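You operate a simulated robot arm through the tools that you are given. There is no shell and no other tool.

You run a simulated robot arm. Do the job below in one go: nothing can be reset, and whatever is moved stays where it is left.

## Task
Add milk to the blue pan's dark line, mash smooth, then cover it.
Fine: jug back, masher on the side counter, grey lid on the blue pan. Set down upright: white jug.

Only the result counts: the job must be done as asked and must still hold three seconds after the hand-in. Knocking over, shifting, dropping, spilling or breaking anything else fails it. A push-on lid holds only when it is set on centred and level and pressed home; a screw cap is set on level and turned clockwise until tight.

## Robot
A 6-joint arm with a two-finger parallel gripper, fixed in place. Base frame: the origin is on the floor under the middle of its stand, x ahead of it, y to its left, z up; the work surface is at about z = 900. Lengths are in mm, angles in rad, forces in N, time in s.
With the tool pointing down near the work surface it reaches from about 260 to 800 mm from the base axis. Its first joint turns from -2.897 to 2.897 rad. Payload 3.43 kg.
Tool frame: the origin (TCP) lies between the finger pads and is the grasp point; the fingertips stand 34 mm ahead of it; z points along the fingers, y is the line along which they close. Largest opening 128 mm; finger width 24, thickness 12; the body of the gripper, 48 by 130 mm, starts 96 mm behind the TCP.
Orientation is that of the tool frame in the base frame, as [roll, pitch, yaw] about the fixed x, y, z axes, in that order (R = Rz(yaw) Ry(pitch) Rx(roll)). With the fingers straight down and closing along the base's y, the tool's x points along the base's -x, its y along +y and its z along -z.

## Interface
- The arm moves only by the tool send_rows. Its argument "increments" is a list of rows, each an object (a shift or turn left out is 0, a gripper value left out holds the last) with "fingers": the gripper command, from -1 (shut) to 1 (fully open), values between in proportion; "dp": the shift along the tool's x, y, z in units of 40 mm (1.0 is 40 mm), a list of three; "delta_rot": the turn, a rotation vector about the tool's x, y, z in units of 5 degrees (1.0 is 5 degrees), a list of three. In form: [{"fingers": fingers, "dp": [dx, dy, dz], "delta_rot": [rx, ry, rz]}, ...]. A call has 1 to 20 rows; each row shifts and turns the commanded pose from where the row before left it, along the tool's axes as they then stand. A call with a number of a shift or a turn outside -1 to 1 is refused whole. Rows are played at 5 a second. More than 50 mm and 0.15 rad between two rows, or a gripper value outside its range, and nothing of the call is played. Where a pose cannot be reached the arm comes as near as it can. A force on the tool above 50 N (or 10 N above the force at the start of the call, whichever is more), or a blocked arm, ends the call early, and 0.2 s more pass. The fingers move at their own pace (about 45 mm/s each) and stop on an object; they squeeze with about 38 N. The grip force told is the motor's: it shows also when the fingers shut on nothing. Time passes only in rows, and 0.2 s behind the last, so rows that do not move let the fingers close. The reply holds the time, the measured pose of the TCP, the force on the tool along the base axes, the opening and the grip force, in the units named above and with some noise, with the torque about the TCP (base axes, N m) and any sound that the robot's microphone picked up.
- Cameras (640 x 400 px; columns grow to the right, rows downward): "scene" is fixed at [44.9, 638.3, 1730.4]; the picture's right is [-0.75, -0.66, 0.00], its down [-0.53, 0.59, -0.61] and it looks along [0.41, -0.46, -0.79] (base axes); focal length 352 px, centre (320, 200). "wrist" rides on the gripper at [76, -11, -160] in the tool frame; the picture's right is [0.15, 0.99, 0.00], its down [-0.88, 0.13, -0.46] and it looks along [-0.45, 0.07, 0.89] (tool axes); focal length 234 px, centre (320, 200). There is no depth. A picture from a camera that has moved, and an enlarged one, comes with that camera's place and axes in the base frame and with its lens. The place of the scene camera against the robot may be out by one fixed shift of up to 18 mm in any direction.
- grab_frame(camera): a new picture of that camera. The clock stands still meanwhile.
- close_up(camera, box): a new picture of the part [left, top, right, bottom] of that camera's present view, enlarged. The clock stands still meanwhile.
- job_done(): hands the job in; it is judged then, once.

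Places have to be worked out from the pictures, the camera data and where the tool is seen. Open the gripper and draw the arm clear of the work before you hand the job in, unless the task says otherwise.

The tools are called after "Call:" as name(argument=value, ...) on one line, values as JSON. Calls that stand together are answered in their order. send_rows: Moves the arm, as the interface text tells. Its arguments: {"type":"object","properties":{"increments":{"type":"array","items":{"type":"object","properties":{"fingers":{"type":"number"},"dp":{"type":"array","items":{"type":"number"}},"delta_rot":{"type":"array","items":{"type":"number"}}}}}},"required":["increments"]} The other tools are called the same way: grab_frame (camera) takes a picture; close_up (camera, box) takes an enlarged picture of a part of a camera's view; job_done () hands the job in.

At the start:

```text
clock: 0.0
position: [433.9, 79.8, 1283.0]
ee_rot: [3.142, -0.001, -3.141]
contact_force: [0.2, 0.3, 0.6]
ft_torque: [0.04, -0.02, 0.02]
grip_width: 128.0
finger_force: 0.1
```

scene: 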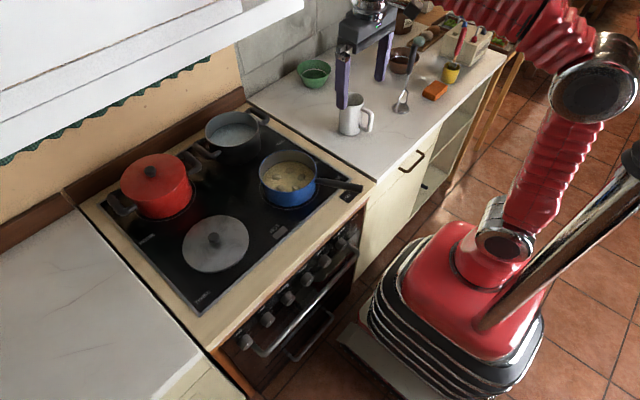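
wrist: 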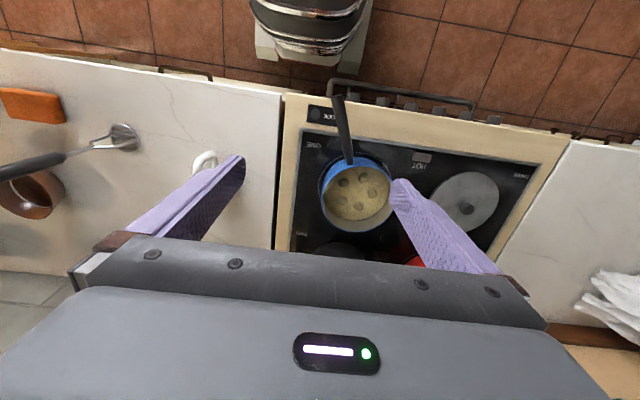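

I'll start by getting enlarged views of the pan, jug, masher and lid to localise them.

Call:
close_up(camera="scene", box=[180, 90, 380, 215])

Call:
close_up(camera="scene", box=[300, 0, 500, 140])

Call:
close_up(camera="scene", box=[80, 140, 280, 290])

Call:
close_up(camera="wrist", box=[280, 80, 560, 270])

Call:
close_up(camera="wrist", box=[0, 60, 280, 270])

```text
3.20 times, centred on (280, 152) of scene
camera zoom: at [44.9, 638.3, 1730.4], right [-0.75, -0.66, 0.0], down [-0.53, 0.59, -0.61], along [0.41, -0.46, -0.79], focal length 1127 px, centre (448, 352)
```

zoom: 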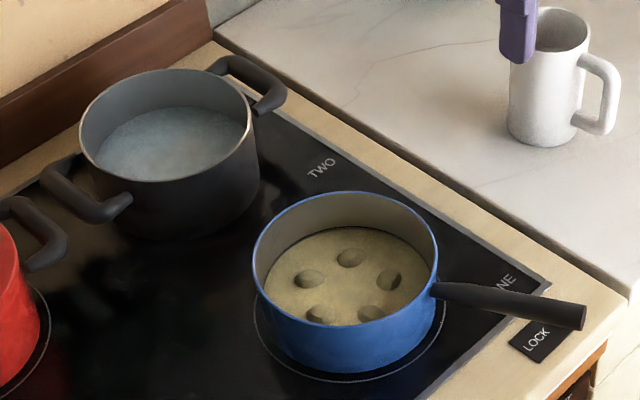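

```text
2.86 times, centred on (400, 70) of scene
camera zoom: at [44.9, 638.3, 1730.4], right [-0.75, -0.66, 0.0], down [-0.53, 0.59, -0.61], along [0.41, -0.46, -0.79], focal length 1006 px, centre (91, 571)
```

zoom: 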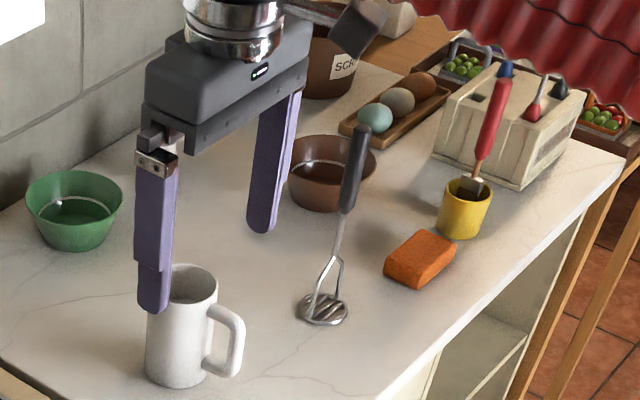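

```text
2.67 times, centred on (180, 215) of scene
camera zoom: at [44.9, 638.3, 1730.4], right [-0.75, -0.66, 0.0], down [-0.53, 0.59, -0.61], along [0.41, -0.46, -0.79], focal length 939 px, centre (693, 160)
```

zoom: 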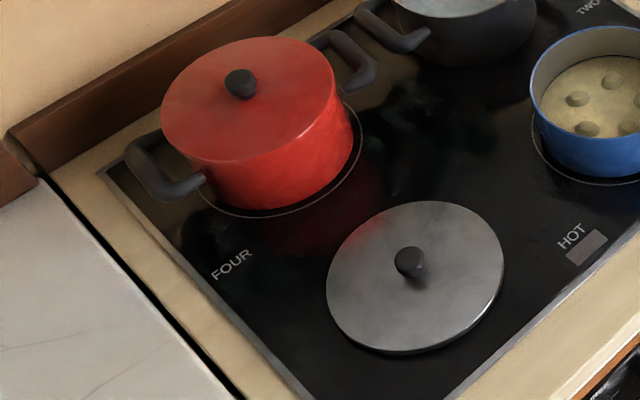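

```text
2.11 times, centred on (420, 175) of wrist
camera zoom: at [358.3, 68.2, 1442.5], right [-0.15, 0.99, 0.0], down [0.88, 0.13, 0.46], along [0.45, 0.07, -0.89], focal length 493 px, centre (110, 253)
```

zoom: 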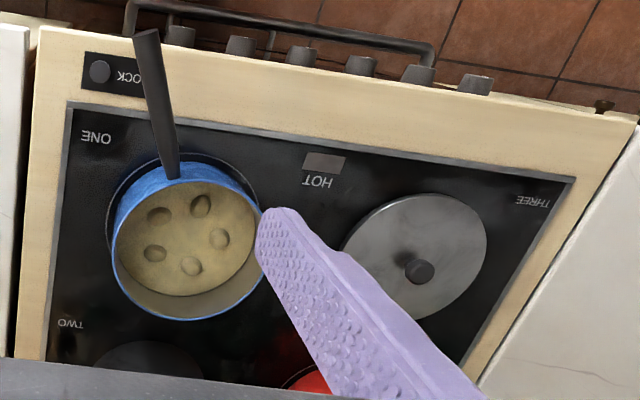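

```text
1.90 times, centred on (140, 165) of wrist
camera zoom: at [358.3, 68.2, 1442.5], right [-0.15, 0.99, 0.0], down [0.88, 0.13, 0.46], along [0.45, 0.07, -0.89], focal length 446 px, centre (663, 267)
```

zoom: 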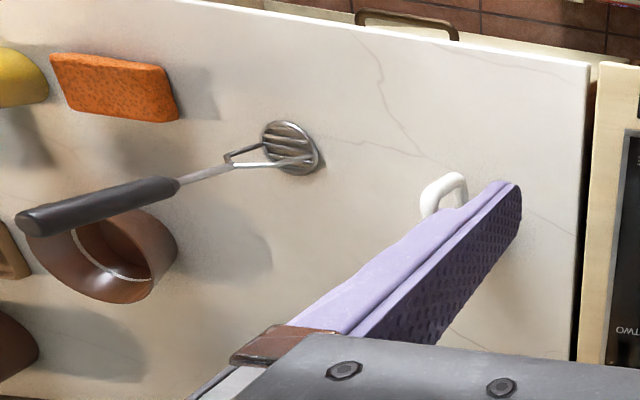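

The masher seems to stand upright at about (538,-357), the jug at about (607,-157) with its handle toward the robot, the pan at about (577,185) and the lid at about (577,470). I'll zoom in tightly to find the dark line and check the details.

Call:
close_up(camera="scene", box=[250, 140, 330, 215])

Call:
close_up(camera="wrist", box=[310, 140, 410, 245])

Call:
close_up(camera="scene", box=[325, 85, 385, 140])

Call:
close_up(camera="scene", box=[380, 30, 450, 120])

```text
5.33 times, centred on (290, 178) of scene
camera zoom: at [44.9, 638.3, 1730.4], right [-0.75, -0.66, 0.0], down [-0.53, 0.59, -0.61], along [0.41, -0.46, -0.79], focal length 1878 px, centre (480, 320)
```

zoom: 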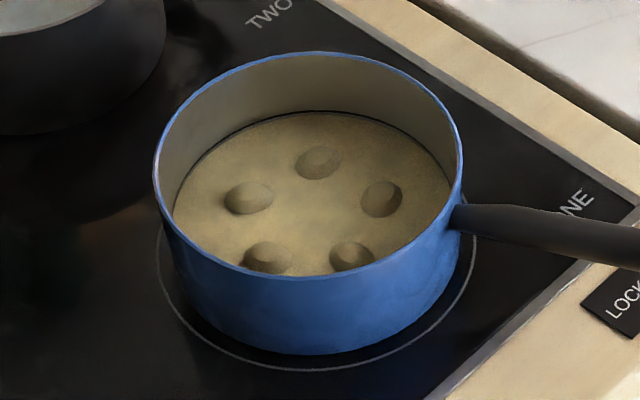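

```text
3.81 times, centred on (360, 192) of wrist
camera zoom: at [358.3, 68.2, 1442.5], right [-0.15, 0.99, 0.0], down [0.88, 0.13, 0.46], along [0.45, 0.07, -0.89], focal length 892 px, centre (168, 229)
```

zoom: 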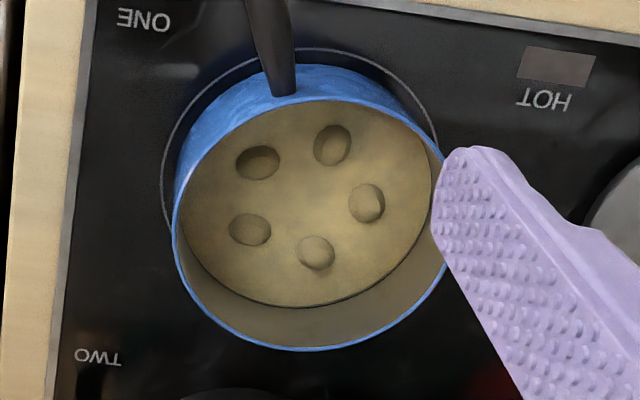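

```text
7.27 times, centred on (355, 112) of scene
camera zoom: at [44.9, 638.3, 1730.4], right [-0.75, -0.66, 0.0], down [-0.53, 0.59, -0.61], along [0.41, -0.46, -0.79], focal length 2561 px, centre (66, 836)
```

zoom: 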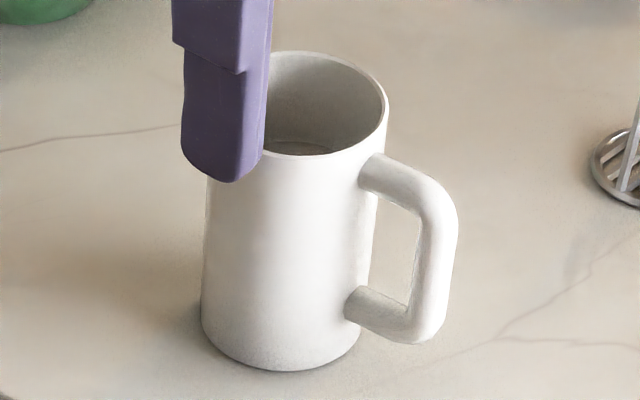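

```text
4.44 times, centred on (415, 75) of scene
camera zoom: at [44.9, 638.3, 1730.4], right [-0.75, -0.66, 0.0], down [-0.53, 0.59, -0.61], along [0.41, -0.46, -0.79], focal length 1565 px, centre (-102, 756)
```

zoom: 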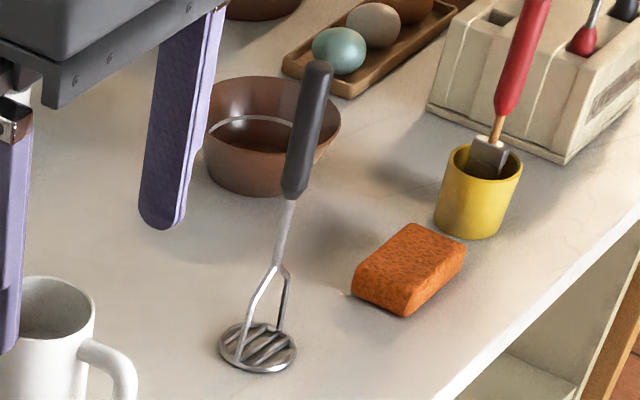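

The pan's mash edge shows a thin dark ring, and the jug's contents aren't visible from here. I'll move the wrist camera over the jug to look inside, staying well above it.

Call:
send_rows(increments=[{"dp": [-0.346, -0.893, 0.475]}, {"dp": [-0.346, -0.893, 0.475]}, {"dp": [-0.346, -0.893, 0.475]}, {"dp": [-0.346, -0.893, 0.475]}, {"dp": [-0.346, -0.893, 0.475]}, {"dp": [-0.346, -0.893, 0.475]}, {"dp": [-0.346, -0.893, 0.475]}, {"dp": [0, 0, 0]}])

Call:
grab_frame(camera="wrist")

Call:
grab_frame(camera="scene")

```text
clock: 1.8
position: [531.2, -172.2, 1150.9]
ee_rot: [3.14, -0.001, -3.141]
contact_force: [0.2, 0.6, 0.2]
ft_torque: [0.0, -0.02, -0.01]
grip_width: 127.7
finger_force: 0.0
```

```text
taken
camera wrist: at [455.0, -182.9, 1310.3], right [-0.15, 0.99, 0.0], down [0.88, 0.13, 0.46], along [0.45, 0.07, -0.89], focal length 234 px, centre (320, 200)
```

wrist: 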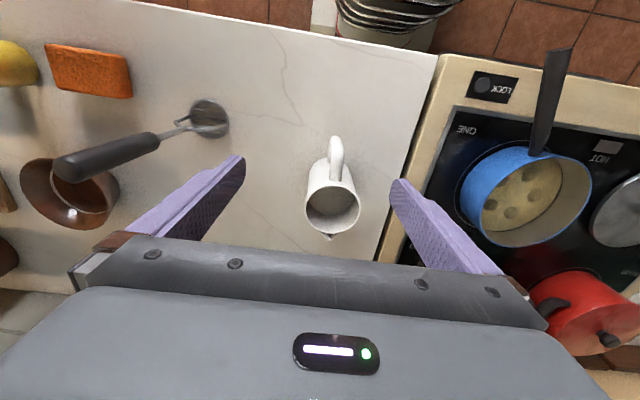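

```text
taken
```

scene: 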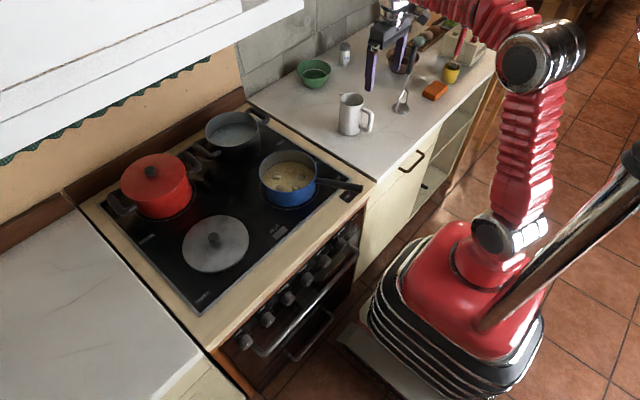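

The jug has a little spout opposite its handle. I'll zoom into the jug and pan from this view.

Call:
close_up(camera="wrist", box=[280, 120, 390, 250])

Call:
close_up(camera="scene", box=[325, 80, 385, 140])

Call:
close_up(camera="wrist", box=[450, 120, 610, 260])

```text
3.08 times, centred on (335, 185) of wrist
camera zoom: at [455.0, -182.9, 1310.3], right [-0.15, 0.99, 0.0], down [0.88, 0.13, 0.46], along [0.45, 0.07, -0.89], focal length 720 px, centre (274, 246)
```

zoom: 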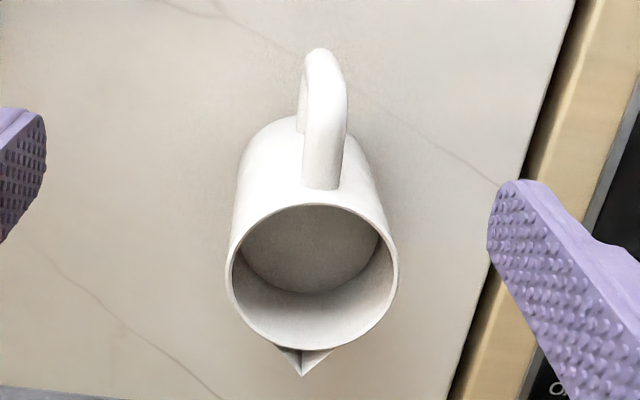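

```text
6.67 times, centred on (355, 110) of scene
camera zoom: at [44.9, 638.3, 1730.4], right [-0.75, -0.66, 0.0], down [-0.53, 0.59, -0.61], along [0.41, -0.46, -0.79], focal length 2347 px, centre (87, 800)
```

zoom: 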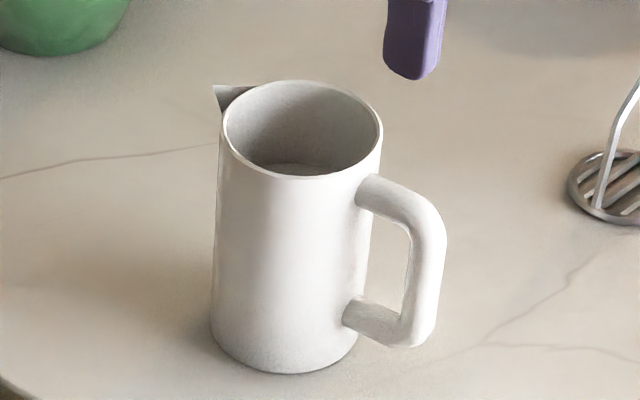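

```text
2.86 times, centred on (530, 190) of wrist
camera zoom: at [455.0, -182.9, 1310.3], right [-0.15, 0.99, 0.0], down [0.88, 0.13, 0.46], along [0.45, 0.07, -0.89], focal length 669 px, centre (-280, 229)
```

zoom: 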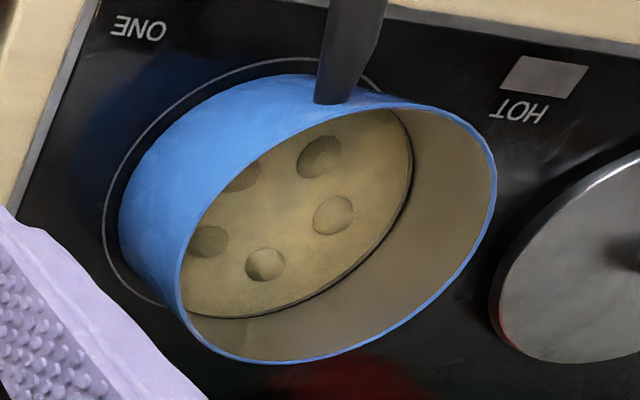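

There's milk-like surface inside the jug. I'll zoom harder on the dark line inside the pan.

Call:
close_up(camera="wrist", box=[520, 160, 580, 240])

Call:
close_up(camera="scene", box=[262, 150, 312, 185])

```text
5.00 times, centred on (550, 200) of wrist
camera zoom: at [455.0, -182.9, 1310.3], right [-0.15, 0.99, 0.0], down [0.88, 0.13, 0.46], along [0.45, 0.07, -0.89], focal length 1171 px, centre (-830, 200)
```

zoom: 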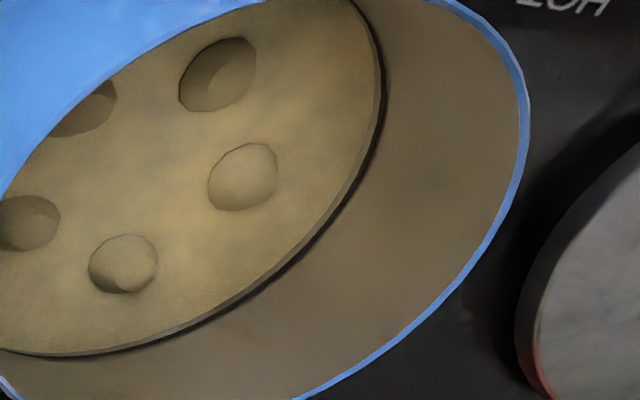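

```text
11.43 times, centred on (287, 168) of scene
camera zoom: at [44.9, 638.3, 1730.4], right [-0.75, -0.66, 0.0], down [-0.53, 0.59, -0.61], along [0.41, -0.46, -0.79], focal length 4024 px, centre (697, 571)
```

zoom: 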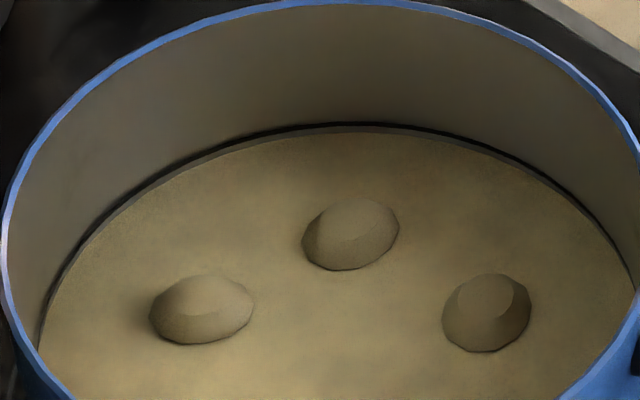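

The milk surface sits about 45 mm below the jug's rim. The jug axis is at about (613,-143), it's about 79 mm wide and 123 mm tall, the handle points to -x and the spout to +x. The pan's dark ring is only a few mm above the mash. I'll back off and pitch the tool toward horizontal for a side grasp around the handle.

Call:
send_rows(increments=[{"dp": [0.89, 0.25, 0.25], "delta_rot": [0, 0, -0.7]}, {"dp": [0.89, 0.25, 0.25]}, {"delta_rot": [0, -1, 0]}, {"delta_rot": [0, -1, 0]}, {"delta_rot": [0, -1, 0]}, {"delta_rot": [0, -1, 0]}, {"delta_rot": [0, -1, 0]}, {"delta_rot": [0, -1, 0]}, {"delta_rot": [0, -1, 0]}, {"delta_rot": [0, 0, 0]}])

Call:
grab_frame(camera="scene")

Call:
grab_frame(camera="wrist")

```text
clock: 4.0
position: [456.7, -152.8, 1130.3]
ee_rot: [-3.141, 0.611, -3.081]
contact_force: [0.3, 0.7, 0.1]
ft_torque: [-0.02, 0.01, 0.03]
grip_width: 128.2
finger_force: 0.1
```

```text
taken
```

scene: 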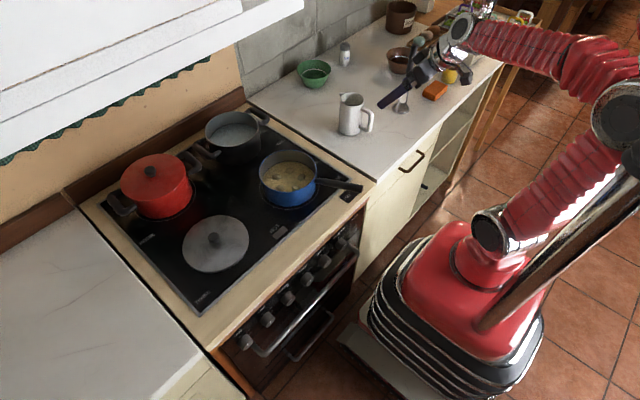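

```text
taken
camera wrist: at [305.9, -172.8, 1216.9], right [-0.18, 0.98, -0.08], down [0.45, 0.16, 0.88], along [0.87, 0.12, -0.47], focal length 234 px, centre (320, 200)
```

wrist: 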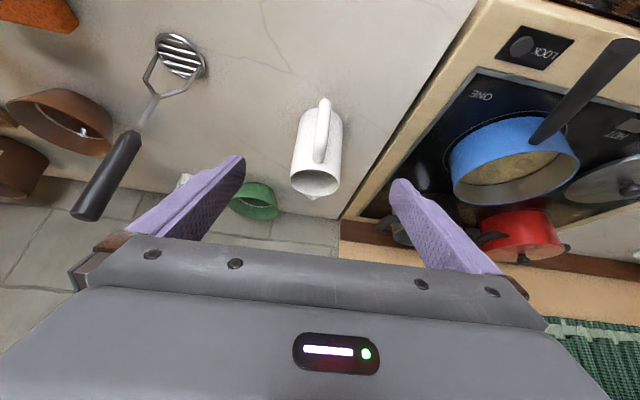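

Tool orientation tracks well (35° pitched). I'll continue pitching to about 20° below horizontal and check.

Call:
send_rows(increments=[{"delta_rot": [0, -1, 0]}, {"delta_rot": [0, -1, 0]}, {"delta_rot": [0, -1, 0]}, {"delta_rot": [0, -1, 0]}, {"delta_rot": [0, -1, 0]}, {"delta_rot": [0, -1, 0]}, {"delta_rot": [0, -1, 0]}, {"delta_rot": [0, 0, 0]}])

Call:
grab_frame(camera="scene")

Call:
grab_frame(camera="wrist")

```text
clock: 5.8
position: [457.2, -154.0, 1129.5]
ee_rot: [3.14, 1.223, -3.085]
contact_force: [0.8, 0.6, -0.4]
ft_torque: [-0.02, 0.03, -0.02]
grip_width: 128.1
finger_force: 0.0
```

```text
taken
```

scene: 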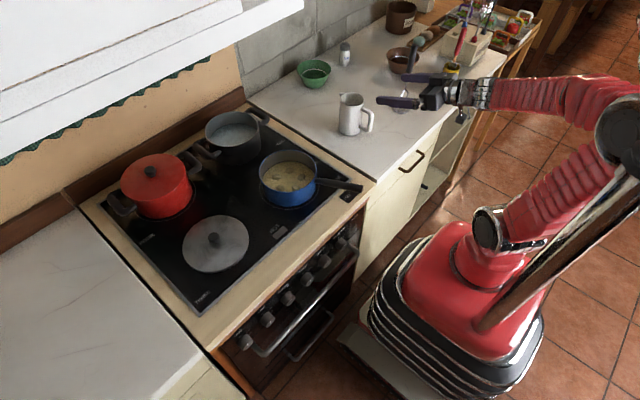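

```text
taken
camera wrist: at [283.3, -175.2, 1112.7], right [-0.11, 0.98, -0.14], down [-0.13, 0.12, 0.98], along [0.98, 0.13, 0.12], focal length 234 px, centre (320, 200)
```

wrist: 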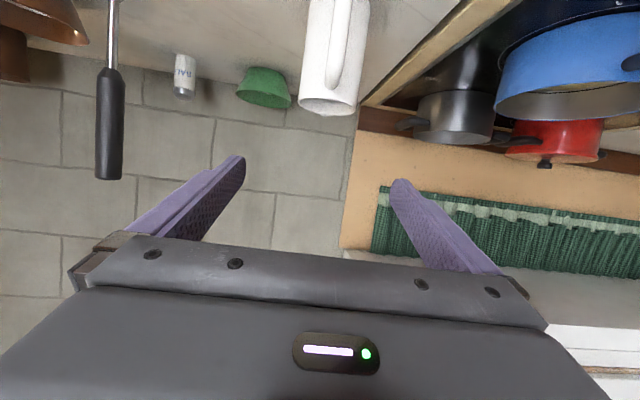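

Orientation is good. I'll lower to the pre-grasp position behind the jug handle and verify lateral alignment.

Call:
send_rows(increments=[{"dp": [0.882, 0.01, 0.392]}, {"dp": [0.882, 0.01, 0.392]}, {"dp": [0.882, 0.01, 0.392]}, {"dp": [0, 0, 0]}])

Call:
grab_frame(camera="scene")

Call:
grab_frame(camera="wrist")

Call:
close_up(camera="scene", box=[325, 70, 445, 150])

```text
clock: 6.8
position: [485.2, -165.4, 1022.5]
ee_rot: [3.141, 1.22, -3.079]
contact_force: [0.0, 0.0, -0.6]
ft_torque: [0.0, 0.02, 0.03]
grip_width: 128.1
finger_force: 0.1
out of reach, approached as far as the arm can: row 2, 3
```

```text
taken
```

scene: 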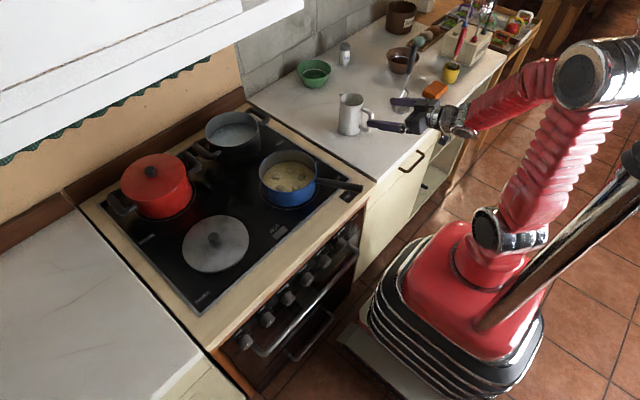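

```text
taken
camera wrist: at [311.6, -187.4, 1006.9], right [-0.11, 0.98, -0.14], down [-0.13, 0.12, 0.98], along [0.98, 0.13, 0.12], focal length 234 px, centre (320, 200)
```

wrist: 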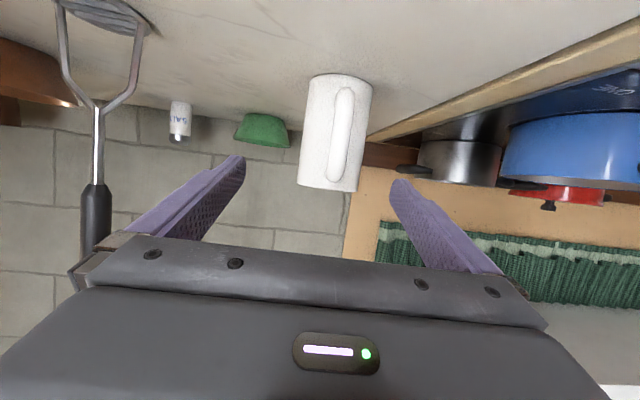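

```text
5.00 times, centred on (385, 110) of scene
camera zoom: at [44.9, 638.3, 1730.4], right [-0.75, -0.66, 0.0], down [-0.53, 0.59, -0.61], along [0.41, -0.46, -0.79], focal length 1761 px, centre (-5, 650)
```

zoom: 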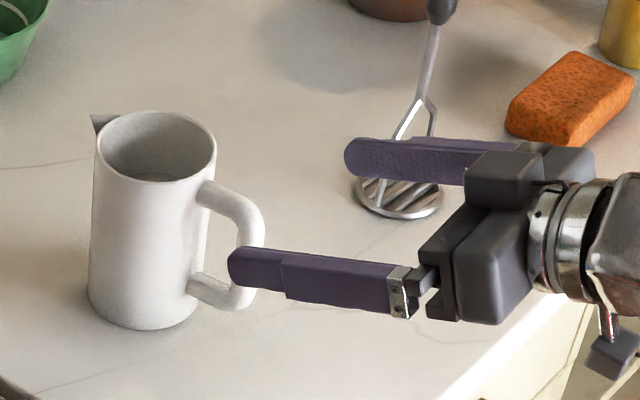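

The arm couldn't quite reach that retracted pose (it stopped at x=485). I'll step forward slightly toward the jug, which should come back into reach, and check where it lands.

Call:
send_rows(increments=[{"dp": [0, 0, 0.6]}, {"dp": [0, 0, 0]}])

```text
clock: 7.4
position: [508.2, -165.2, 1016.4]
ee_rot: [-3.14, 1.222, -3.079]
contact_force: [-0.5, -1.0, 0.3]
ft_torque: [-0.01, 0.01, 0.03]
grip_width: 128.0
finger_force: 0.1
```

The commanded pose follows from the clamped one. I'll shift sideways and down onto the approach line toward the jug axis and verify with pictures.

Call:
send_rows(increments=[{"dp": [0.2, 0.2, 0.15]}, {"dp": [0.215, 0.19, 0.145]}, {"dp": [0, 0, 0]}])

Call:
grab_frame(camera="wrist")

Call:
close_up(camera="scene", box=[325, 70, 445, 150])

```text
clock: 8.2
position: [512.5, -149.4, 995.7]
ee_rot: [-3.14, 1.222, -3.081]
contact_force: [-0.4, -1.1, -0.8]
ft_torque: [0.02, 0.0, 0.01]
grip_width: 128.1
finger_force: 0.0
```

```text
taken
camera wrist: at [338.4, -170.9, 978.6], right [-0.11, 0.98, -0.14], down [-0.13, 0.12, 0.98], along [0.98, 0.13, 0.12], focal length 234 px, centre (320, 200)
```

wrist: 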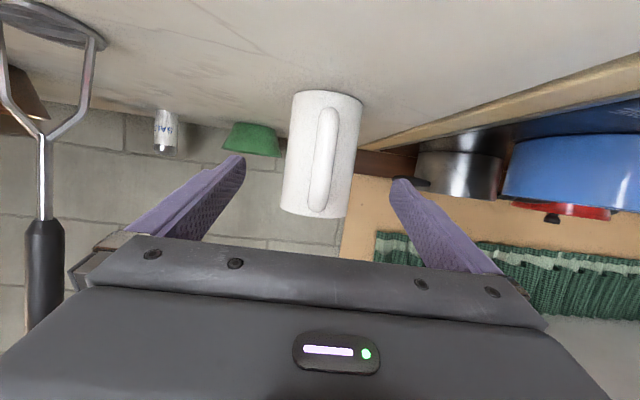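

```text
5.00 times, centred on (385, 110) of scene
camera zoom: at [44.9, 638.3, 1730.4], right [-0.75, -0.66, 0.0], down [-0.53, 0.59, -0.61], along [0.41, -0.46, -0.79], focal length 1761 px, centre (-5, 650)
```

zoom: 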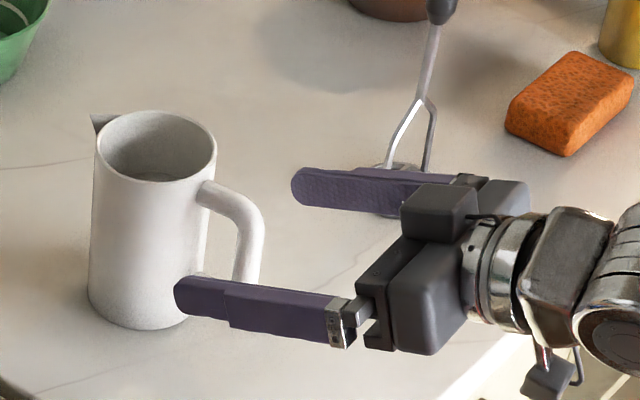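

The jug axis lines up at y≈-141, between the fingers. I'll advance along the tool axis in steps so the fingers straddle the jug body.

Call:
send_rows(increments=[{"dp": [0, 0.04, 0.5]}, {"dp": [0, 0, 0.5]}, {"dp": [0, 0, 0.5]}, {"dp": [0, 0, 0.4]}, {"dp": [0, 0, 0.3]}, {"dp": [0, 0, 0]}])

Call:
grab_frame(camera="wrist")

Call:
close_up(camera="scene", box=[325, 70, 445, 150])

```text
clock: 9.6
position: [594.6, -141.7, 966.7]
ee_rot: [-3.14, 1.222, -3.081]
contact_force: [0.2, -0.2, 0.4]
ft_torque: [-0.02, -0.02, 0.03]
grip_width: 128.0
finger_force: 0.1
```

```text
taken
camera wrist: at [420.8, -164.1, 949.9], right [-0.11, 0.98, -0.14], down [-0.13, 0.12, 0.98], along [0.98, 0.13, 0.12], focal length 234 px, centre (320, 200)
```

wrist: 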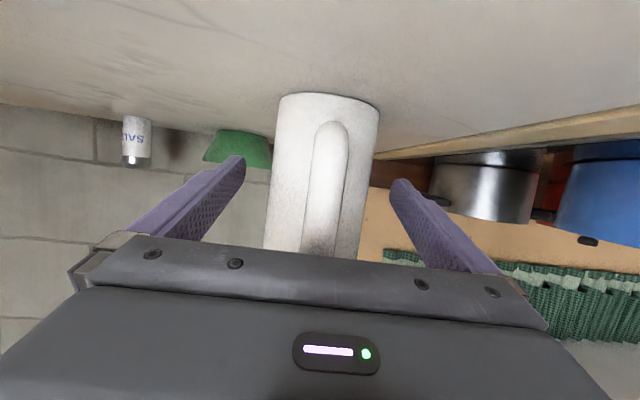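

```text
5.00 times, centred on (385, 110) of scene
camera zoom: at [44.9, 638.3, 1730.4], right [-0.75, -0.66, 0.0], down [-0.53, 0.59, -0.61], along [0.41, -0.46, -0.79], focal length 1761 px, centre (-5, 650)
```

zoom: 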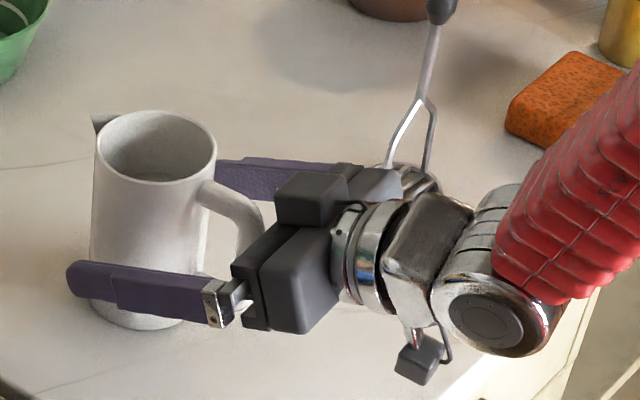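

The fingers straddle the jug with the handle clear of the palm and no contact force. I'll close the gripper.

Call:
send_rows(increments=[{"fingers": -1}, {"fingers": -1}, {"fingers": -1}, {"fingers": -1}, {"fingers": -1}, {"fingers": -1}])

Call:
close_up(camera="scene", box=[325, 70, 445, 150])

```text
clock: 11.0
position: [594.9, -143.1, 966.3]
ee_rot: [3.141, 1.221, -3.079]
contact_force: [1.2, -3.6, -0.4]
ft_torque: [0.01, 0.04, 0.02]
grip_width: 78.4
finger_force: 38.4
```

```text
5.00 times, centred on (385, 110) of scene
camera zoom: at [44.9, 638.3, 1730.4], right [-0.75, -0.66, 0.0], down [-0.53, 0.59, -0.61], along [0.41, -0.46, -0.79], focal length 1761 px, centre (-5, 650)
```

zoom: 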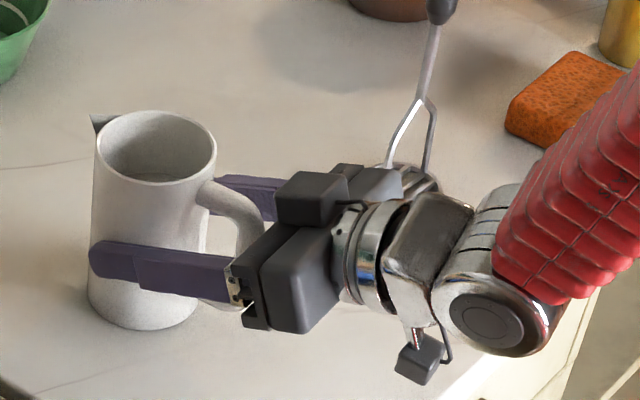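

Firm grip at 78.4 mm. I'll lift straight up gently and read the weight.

Call:
send_rows(increments=[{"dp": [-0.235, 0, -0.0855]}, {"dp": [-0.47, 0, -0.171]}, {"dp": [-0.705, 0, -0.256]}, {"dp": [-0.705, 0, -0.256]}, {"dp": [-0.47, 0, -0.171]}, {"dp": [0, 0, 0]}])

Call:
grab_frame(camera="scene")

Call:
grab_frame(camera="wrist")

```text
clock: 12.4
position: [594.7, -142.1, 1077.1]
ee_rot: [-3.141, 1.222, -3.08]
contact_force: [0.3, 0.5, -6.3]
ft_torque: [0.02, 0.02, -0.01]
grip_width: 78.6
finger_force: 37.7
```

```text
taken
```

scene: 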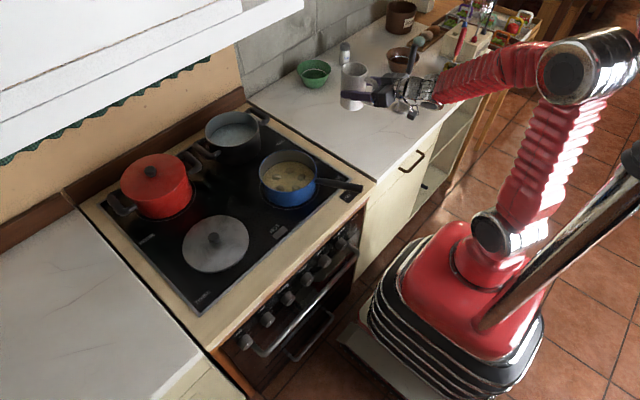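

```text
taken
camera wrist: at [420.1, -163.9, 1059.8], right [-0.11, 0.98, -0.14], down [-0.13, 0.12, 0.98], along [0.98, 0.13, 0.12], focal length 234 px, centre (320, 200)
```

wrist: 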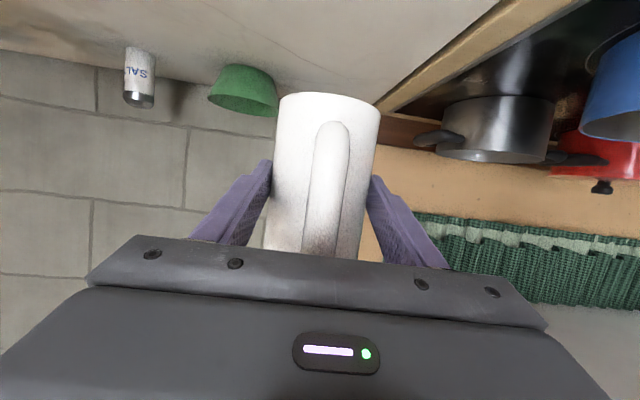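

The jug is up, with jug and milk reading about 6.3 N. I'll carry it level over to the near side of the blue pan at (478,181,1110), so the spout ends above the pan.

Call:
send_rows(increments=[{"dp": [0.001, 0.209, -0.065]}, {"dp": [0.003, 0.417, -0.13]}, {"dp": [0.004, 0.626, -0.194]}, {"dp": [0.005, 0.73, -0.227]}, {"dp": [0.005, 0.73, -0.227]}, {"dp": [0.005, 0.73, -0.227]}, {"dp": [0.005, 0.73, -0.227]}, {"dp": [0.005, 0.73, -0.227]}, {"dp": [0.005, 0.73, -0.227]}, {"dp": [0.005, 0.73, -0.227]}, {"dp": [0.004, 0.626, -0.194]}, {"dp": [0.003, 0.5215, -0.162]}, {"dp": [0.003, 0.417, -0.13]}, {"dp": [0.002, 0.313, -0.097]}, {"dp": [0, 0, 0]}])

Call:
grab_frame(camera="scene")

Call:
grab_frame(camera="wrist")

```text
clock: 15.6
position: [508.5, 8.7, 1103.7]
ee_rot: [3.134, 1.22, -3.081]
contact_force: [0.5, 0.0, -6.5]
ft_torque: [-0.01, 0.07, -0.01]
grip_width: 78.6
finger_force: 38.1
out of reach, approached as far as the arm can: row 7, 8, 9, 10, 11, 12, 13, 14
```

```text
taken
```

scene: 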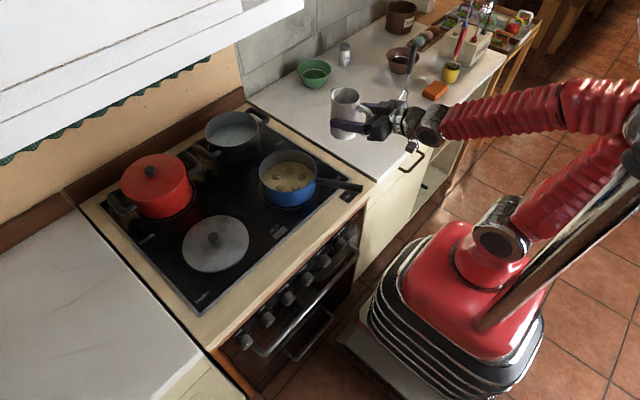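

```text
taken
camera wrist: at [334.6, -13.8, 1087.7], right [-0.12, 0.98, -0.14], down [-0.13, 0.12, 0.98], along [0.98, 0.13, 0.12], focal length 234 px, centre (320, 200)
```

wrist: 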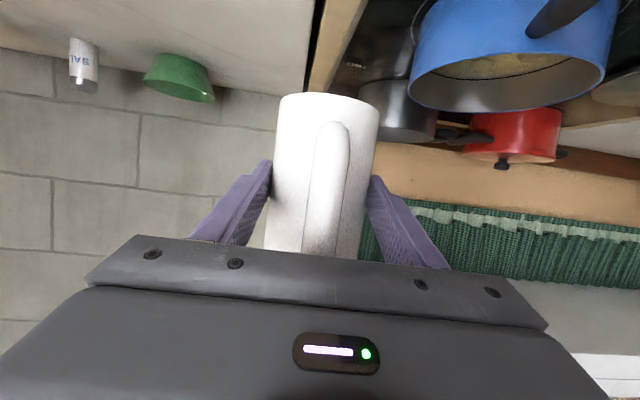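

The arm hit its inner reach limit while crossing in front of the base; the jug is still level in hand at (508,9,1104). I'll go around with a larger x, then across to the pan.

Call:
send_rows(increments=[{"dp": [-0.17, 0.3, 0.323]}, {"dp": [-0.17, 0.478, 0.323]}, {"dp": [-0.17, 0.657, 0.323]}, {"dp": [-0.012, 0.6, 0.032]}, {"dp": [-0.012, 0.6, 0.032]}, {"dp": [-0.012, 0.6, 0.032]}, {"dp": [-0.012, 0.55, 0.032]}, {"dp": [-0.012, 0.3, 0.02]}, {"dp": [-0.005, 0.145, 0.012]}, {"dp": [0, 0, 0]}])

Call:
grab_frame(camera="scene")

Call:
grab_frame(camera="wrist")

```text
clock: 17.8
position: [532.7, 7.3, 1105.2]
ee_rot: [3.135, 1.221, -3.08]
contact_force: [-0.6, 0.7, -6.6]
ft_torque: [0.01, 0.05, 0.03]
grip_width: 78.5
finger_force: 38.2
out of reach, approached as far as the arm can: row 1, 2, 3, 4, 5, 6, 7, 8, 9
```

```text
taken
```

scene: 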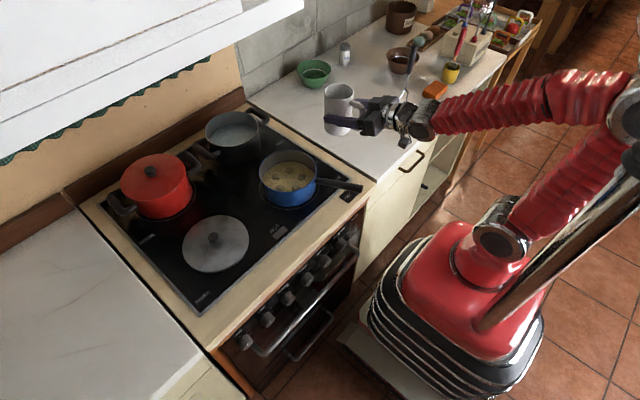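

```text
taken
camera wrist: at [358.3, -14.9, 1089.1], right [-0.12, 0.98, -0.13], down [-0.13, 0.12, 0.98], along [0.98, 0.13, 0.12], focal length 234 px, centre (320, 200)
```

wrist: 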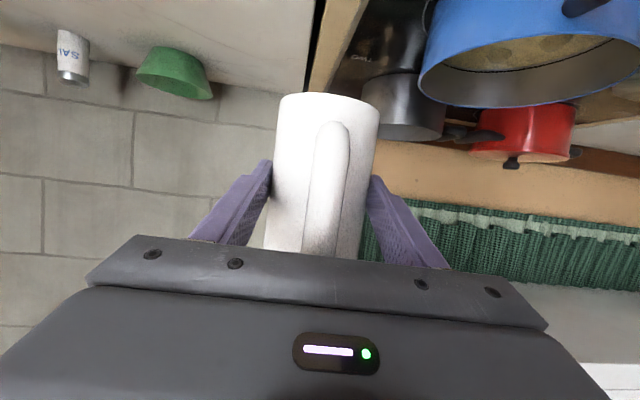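

Crossing the tool's own plane while it's nearly in line with the forearm looks like a wrist singularity. I'll tilt the jug gently forward by 20°, well below the roughly 50° pour angle, to get away from it and check the tracking.

Call:
send_rows(increments=[{"delta_rot": [0, 0.5, 0]}, {"delta_rot": [0, 0.8, 0]}, {"delta_rot": [0, 0.9, 0]}, {"delta_rot": [0, 0.9, 0]}, {"delta_rot": [0, 0.6, 0]}, {"delta_rot": [0, 0.3, 0]}, {"dp": [0, 0, 0]}])

```text
clock: 19.4
position: [533.3, 19.9, 1107.6]
ee_rot: [3.101, 0.996, -3.079]
contact_force: [-0.7, 0.2, -5.9]
ft_torque: [0.0, 0.05, -0.03]
grip_width: 78.5
finger_force: 38.8
out of reach, approached as far as the arm can: row 4, 6
```

Part of that tilt was limited near the singularity. I'll back off in -y by 60 mm to regain a clean wrist configuration and then pitch further down.

Call:
send_rows(increments=[{"dp": [0, -0.3, 0]}, {"dp": [0, -0.6, 0]}, {"dp": [0, -0.6, 0]}, {"dp": [0, -0.3, 0]}, {"dp": [0, 0, 0]}])

Call:
grab_frame(camera="scene")

```text
clock: 20.6
position: [540.2, -46.5, 1107.2]
ee_rot: [3.116, 0.949, -3.077]
contact_force: [-0.4, 0.5, -6.5]
ft_torque: [0.02, 0.01, -0.01]
grip_width: 78.6
finger_force: 38.2
out of reach, approached as far as the arm can: row 1
```

```text
taken
```

scene: 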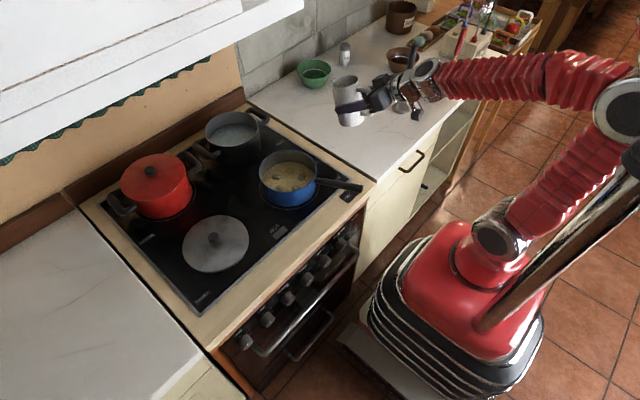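

Back at y=-46 with the jug tilted about 16° and still holding. I'll now pitch a further 10° here, then test crossing.

Call:
send_rows(increments=[{"delta_rot": [0, 0.5, 0]}, {"delta_rot": [0, 0.7, 0]}, {"delta_rot": [0, 0.6, 0]}, {"delta_rot": [0, 0.2, 0]}, {"dp": [0, 0, 0]}])

Call:
close_up(camera="scene", box=[310, 50, 450, 140])

```text
clock: 21.8
position: [538.4, -46.3, 1105.7]
ee_rot: [3.12, 0.777, -3.071]
contact_force: [0.9, 0.2, -6.3]
ft_torque: [0.0, -0.03, 0.04]
grip_width: 78.5
finger_force: 38.0
```

```text
4.44 times, centred on (380, 95) of scene
camera zoom: at [44.9, 638.3, 1730.4], right [-0.75, -0.66, 0.0], down [-0.53, 0.59, -0.61], along [0.41, -0.46, -0.79], focal length 1565 px, centre (53, 667)
```

zoom: 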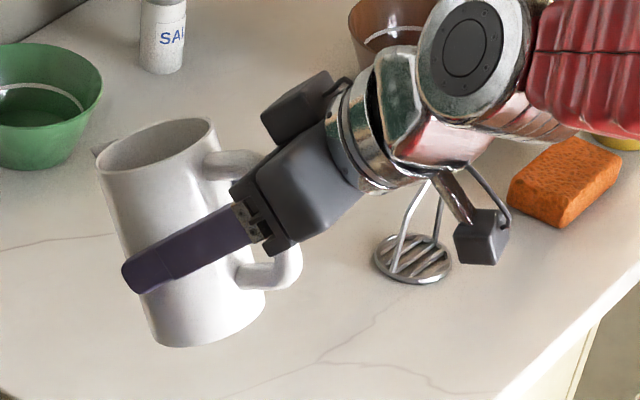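

Tool is now 45° below horizontal with the jug tilted 25°. I'll move across in +y.

Call:
send_rows(increments=[{"dp": [0, 0.3, 0]}, {"dp": [0, 0.6, 0]}, {"dp": [0, 0.6, 0]}, {"dp": [0, 0.6, 0]}, {"dp": [0, 0.3, 0]}, {"dp": [0, 0, 0]}])

```text
clock: 23.2
position: [531.1, 47.8, 1106.8]
ee_rot: [3.121, 0.775, -3.072]
contact_force: [0.2, -0.2, -6.9]
ft_torque: [-0.02, -0.02, 0.0]
grip_width: 78.4
finger_force: 38.5
```

Crossing worked cleanly. I'll continue to the pan's y.

Call:
send_rows(increments=[{"dp": [0, 0.3, 0]}, {"dp": [0, 0.6, 0]}, {"dp": [0, 0.7, 0]}, {"dp": [0, 0.7, 0]}, {"dp": [0, 0.6, 0]}, {"dp": [0, 0.3, 0]}, {"dp": [0, 0.13, 0]}, {"dp": [0, 0, 0]}])

Call:
grab_frame(camera="scene")

Call:
grab_frame(camera="wrist")

```text
clock: 25.0
position: [518.0, 181.9, 1110.6]
ee_rot: [3.122, 0.776, -3.074]
contact_force: [0.8, 0.0, -6.8]
ft_torque: [0.0, 0.04, -0.01]
grip_width: 78.6
finger_force: 38.0
```

```text
taken
```

scene: 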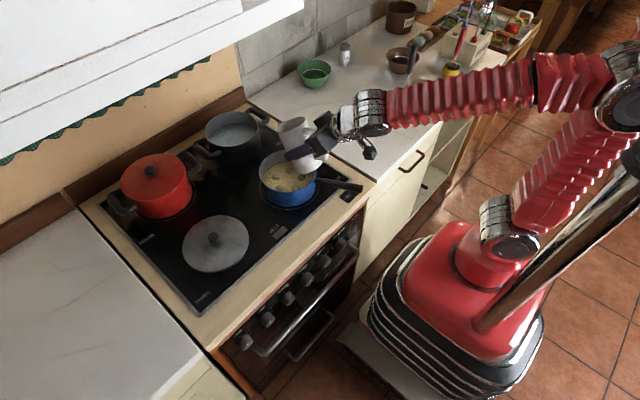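

```text
taken
camera wrist: at [355.0, 156.1, 1171.6], right [-0.19, 0.98, -0.09], down [0.3, 0.14, 0.94], along [0.94, 0.15, -0.32], focal length 234 px, centre (320, 200)
```

wrist: 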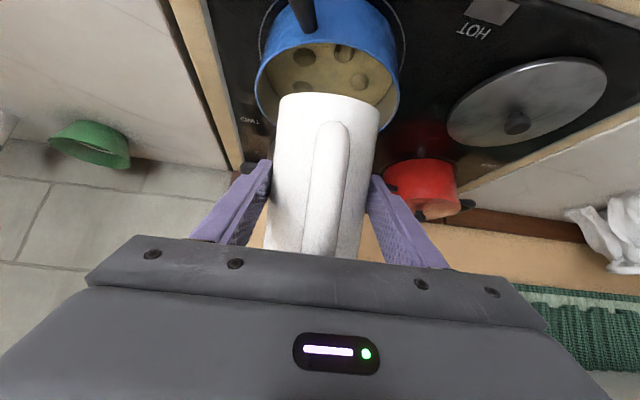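

The jug is now beside/over the pan. I'll zoom in to locate the pan rim relative to the spout before positioning for the pour.

Call:
close_up(camera="wrist", box=[230, 0, 430, 150])

Call:
close_up(camera="scene", box=[240, 100, 370, 220])

```text
2.67 times, centred on (330, 75) of wrist
camera zoom: at [355.0, 156.1, 1171.6], right [-0.19, 0.98, -0.09], down [0.3, 0.14, 0.94], along [0.94, 0.15, -0.32], focal length 624 px, centre (293, 533)
```

zoom: 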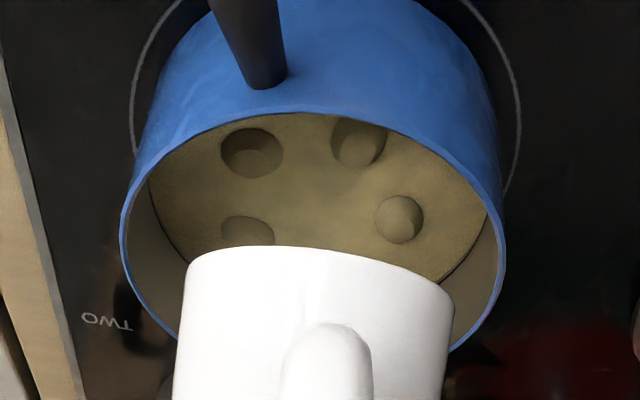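

```text
3.33 times, centred on (305, 160) of scene
camera zoom: at [44.9, 638.3, 1730.4], right [-0.75, -0.66, 0.0], down [-0.53, 0.59, -0.61], along [0.41, -0.46, -0.79], focal length 1174 px, centre (370, 333)
```

zoom: 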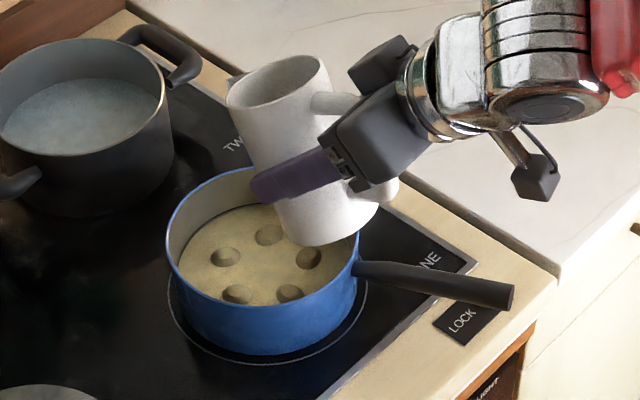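

The pan centre is about (579,185) with the rim at z≈980, and the spout is slightly too far forward. I'll retract about 46 mm and lower 25 mm so the spout lip is over the pan's near-middle.

Call:
send_rows(increments=[{"dp": [0.3, -0.01, -0.09]}, {"dp": [0.42, -0.013, -0.12]}, {"dp": [0.36, -0.013, -0.1]}, {"dp": [0.18, 0, -0.055]}, {"dp": [0, 0, 0]}])

Call:
close_up(camera="scene", box=[240, 100, 370, 220])

Call:
close_up(camera="wrist", box=[230, 0, 430, 150])

```text
clock: 26.2
position: [473.0, 178.2, 1084.3]
ee_rot: [3.122, 0.775, -3.072]
contact_force: [0.4, 0.0, -6.3]
ft_torque: [0.01, 0.0, 0.02]
grip_width: 78.0
finger_force: 38.0
```

```text
3.33 times, centred on (305, 160) of scene
camera zoom: at [44.9, 638.3, 1730.4], right [-0.75, -0.66, 0.0], down [-0.53, 0.59, -0.61], along [0.41, -0.46, -0.79], focal length 1174 px, centre (370, 333)
```

zoom: 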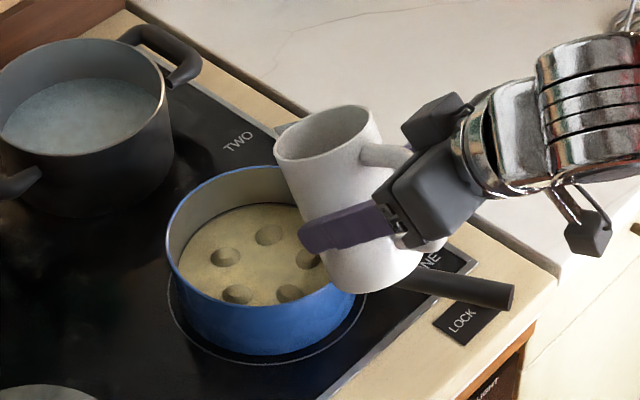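

```text
2.67 times, centred on (330, 75) of wrist
camera zoom: at [310.2, 152.1, 1145.6], right [-0.19, 0.98, -0.09], down [0.3, 0.14, 0.94], along [0.94, 0.15, -0.32], focal length 624 px, centre (293, 533)
```

zoom: 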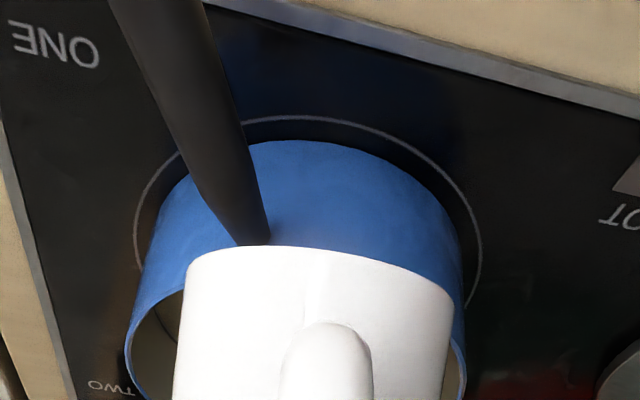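

Spout lip is at roughly (561,185), over the pan. I'll tilt further in steps to about 43° and check.

Call:
send_rows(increments=[{"delta_rot": [0, 0.7, 0]}, {"delta_rot": [0, 0.8, 0]}, {"delta_rot": [0, 0.8, 0]}, {"delta_rot": [0, 0.7, 0]}, {"delta_rot": [0, 0.5, 0]}, {"dp": [0, 0, 0]}])

Call:
close_up(camera="scene", box=[240, 100, 370, 220])

```text
clock: 27.6
position: [474.5, 177.3, 1085.4]
ee_rot: [3.125, 0.469, -3.063]
contact_force: [-0.7, -0.3, -6.3]
ft_torque: [0.02, -0.02, 0.04]
grip_width: 78.7
finger_force: 37.3
```

```text
3.33 times, centred on (305, 160) of scene
camera zoom: at [44.9, 638.3, 1730.4], right [-0.75, -0.66, 0.0], down [-0.53, 0.59, -0.61], along [0.41, -0.46, -0.79], focal length 1174 px, centre (370, 333)
```

zoom: 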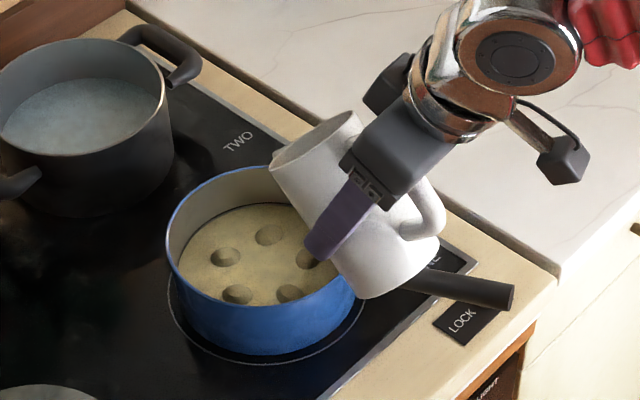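

Tilt is about 43° with no pour yet. I'll zoom in on the mouth and the dark line for a reference.

Call:
close_up(camera="scene", box=[285, 125, 345, 170])

Call:
close_up(camera="scene", box=[255, 140, 310, 190])

```text
8.89 times, centred on (315, 148) of scene
camera zoom: at [44.9, 638.3, 1730.4], right [-0.75, -0.66, 0.0], down [-0.53, 0.59, -0.61], along [0.41, -0.46, -0.79], focal length 3130 px, centre (364, 667)
```

zoom: 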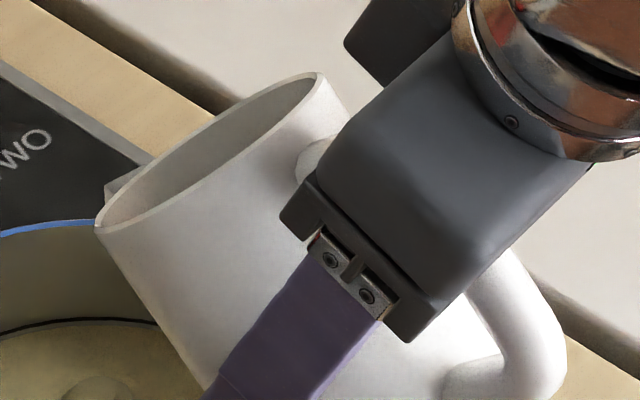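

```text
8.00 times, centred on (282, 165) of scene
camera zoom: at [44.9, 638.3, 1730.4], right [-0.75, -0.66, 0.0], down [-0.53, 0.59, -0.61], along [0.41, -0.46, -0.79], focal length 2817 px, centre (620, 480)
```

zoom: 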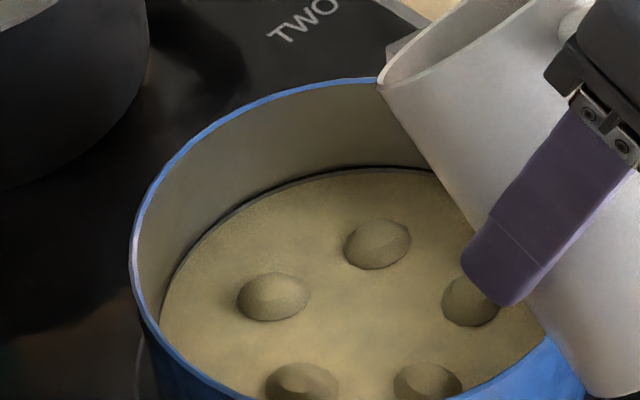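

The view of the dark line at the far wall is clear. I'll tilt 3° more and watch weight and image.

Call:
send_rows(increments=[{"delta_rot": [0, 0.3, 0]}, {"delta_rot": [0, 0.3, 0]}, {"dp": [0, 0, 0]}, {"dp": [0, 0, 0]}])

Call:
close_up(camera="scene", box=[255, 130, 335, 190])

```text
clock: 28.6
position: [473.3, 177.7, 1086.0]
ee_rot: [3.124, 0.417, -3.063]
contact_force: [0.0, 0.7, -6.3]
ft_torque: [0.04, -0.02, 0.01]
grip_width: 78.5
finger_force: 38.6
```

```text
6.67 times, centred on (295, 160) of scene
camera zoom: at [44.9, 638.3, 1730.4], right [-0.75, -0.66, 0.0], down [-0.53, 0.59, -0.61], along [0.41, -0.46, -0.79], focal length 2347 px, centre (487, 467)
```

zoom: 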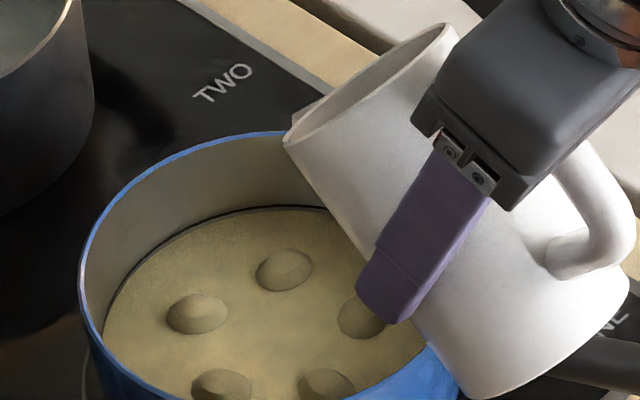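

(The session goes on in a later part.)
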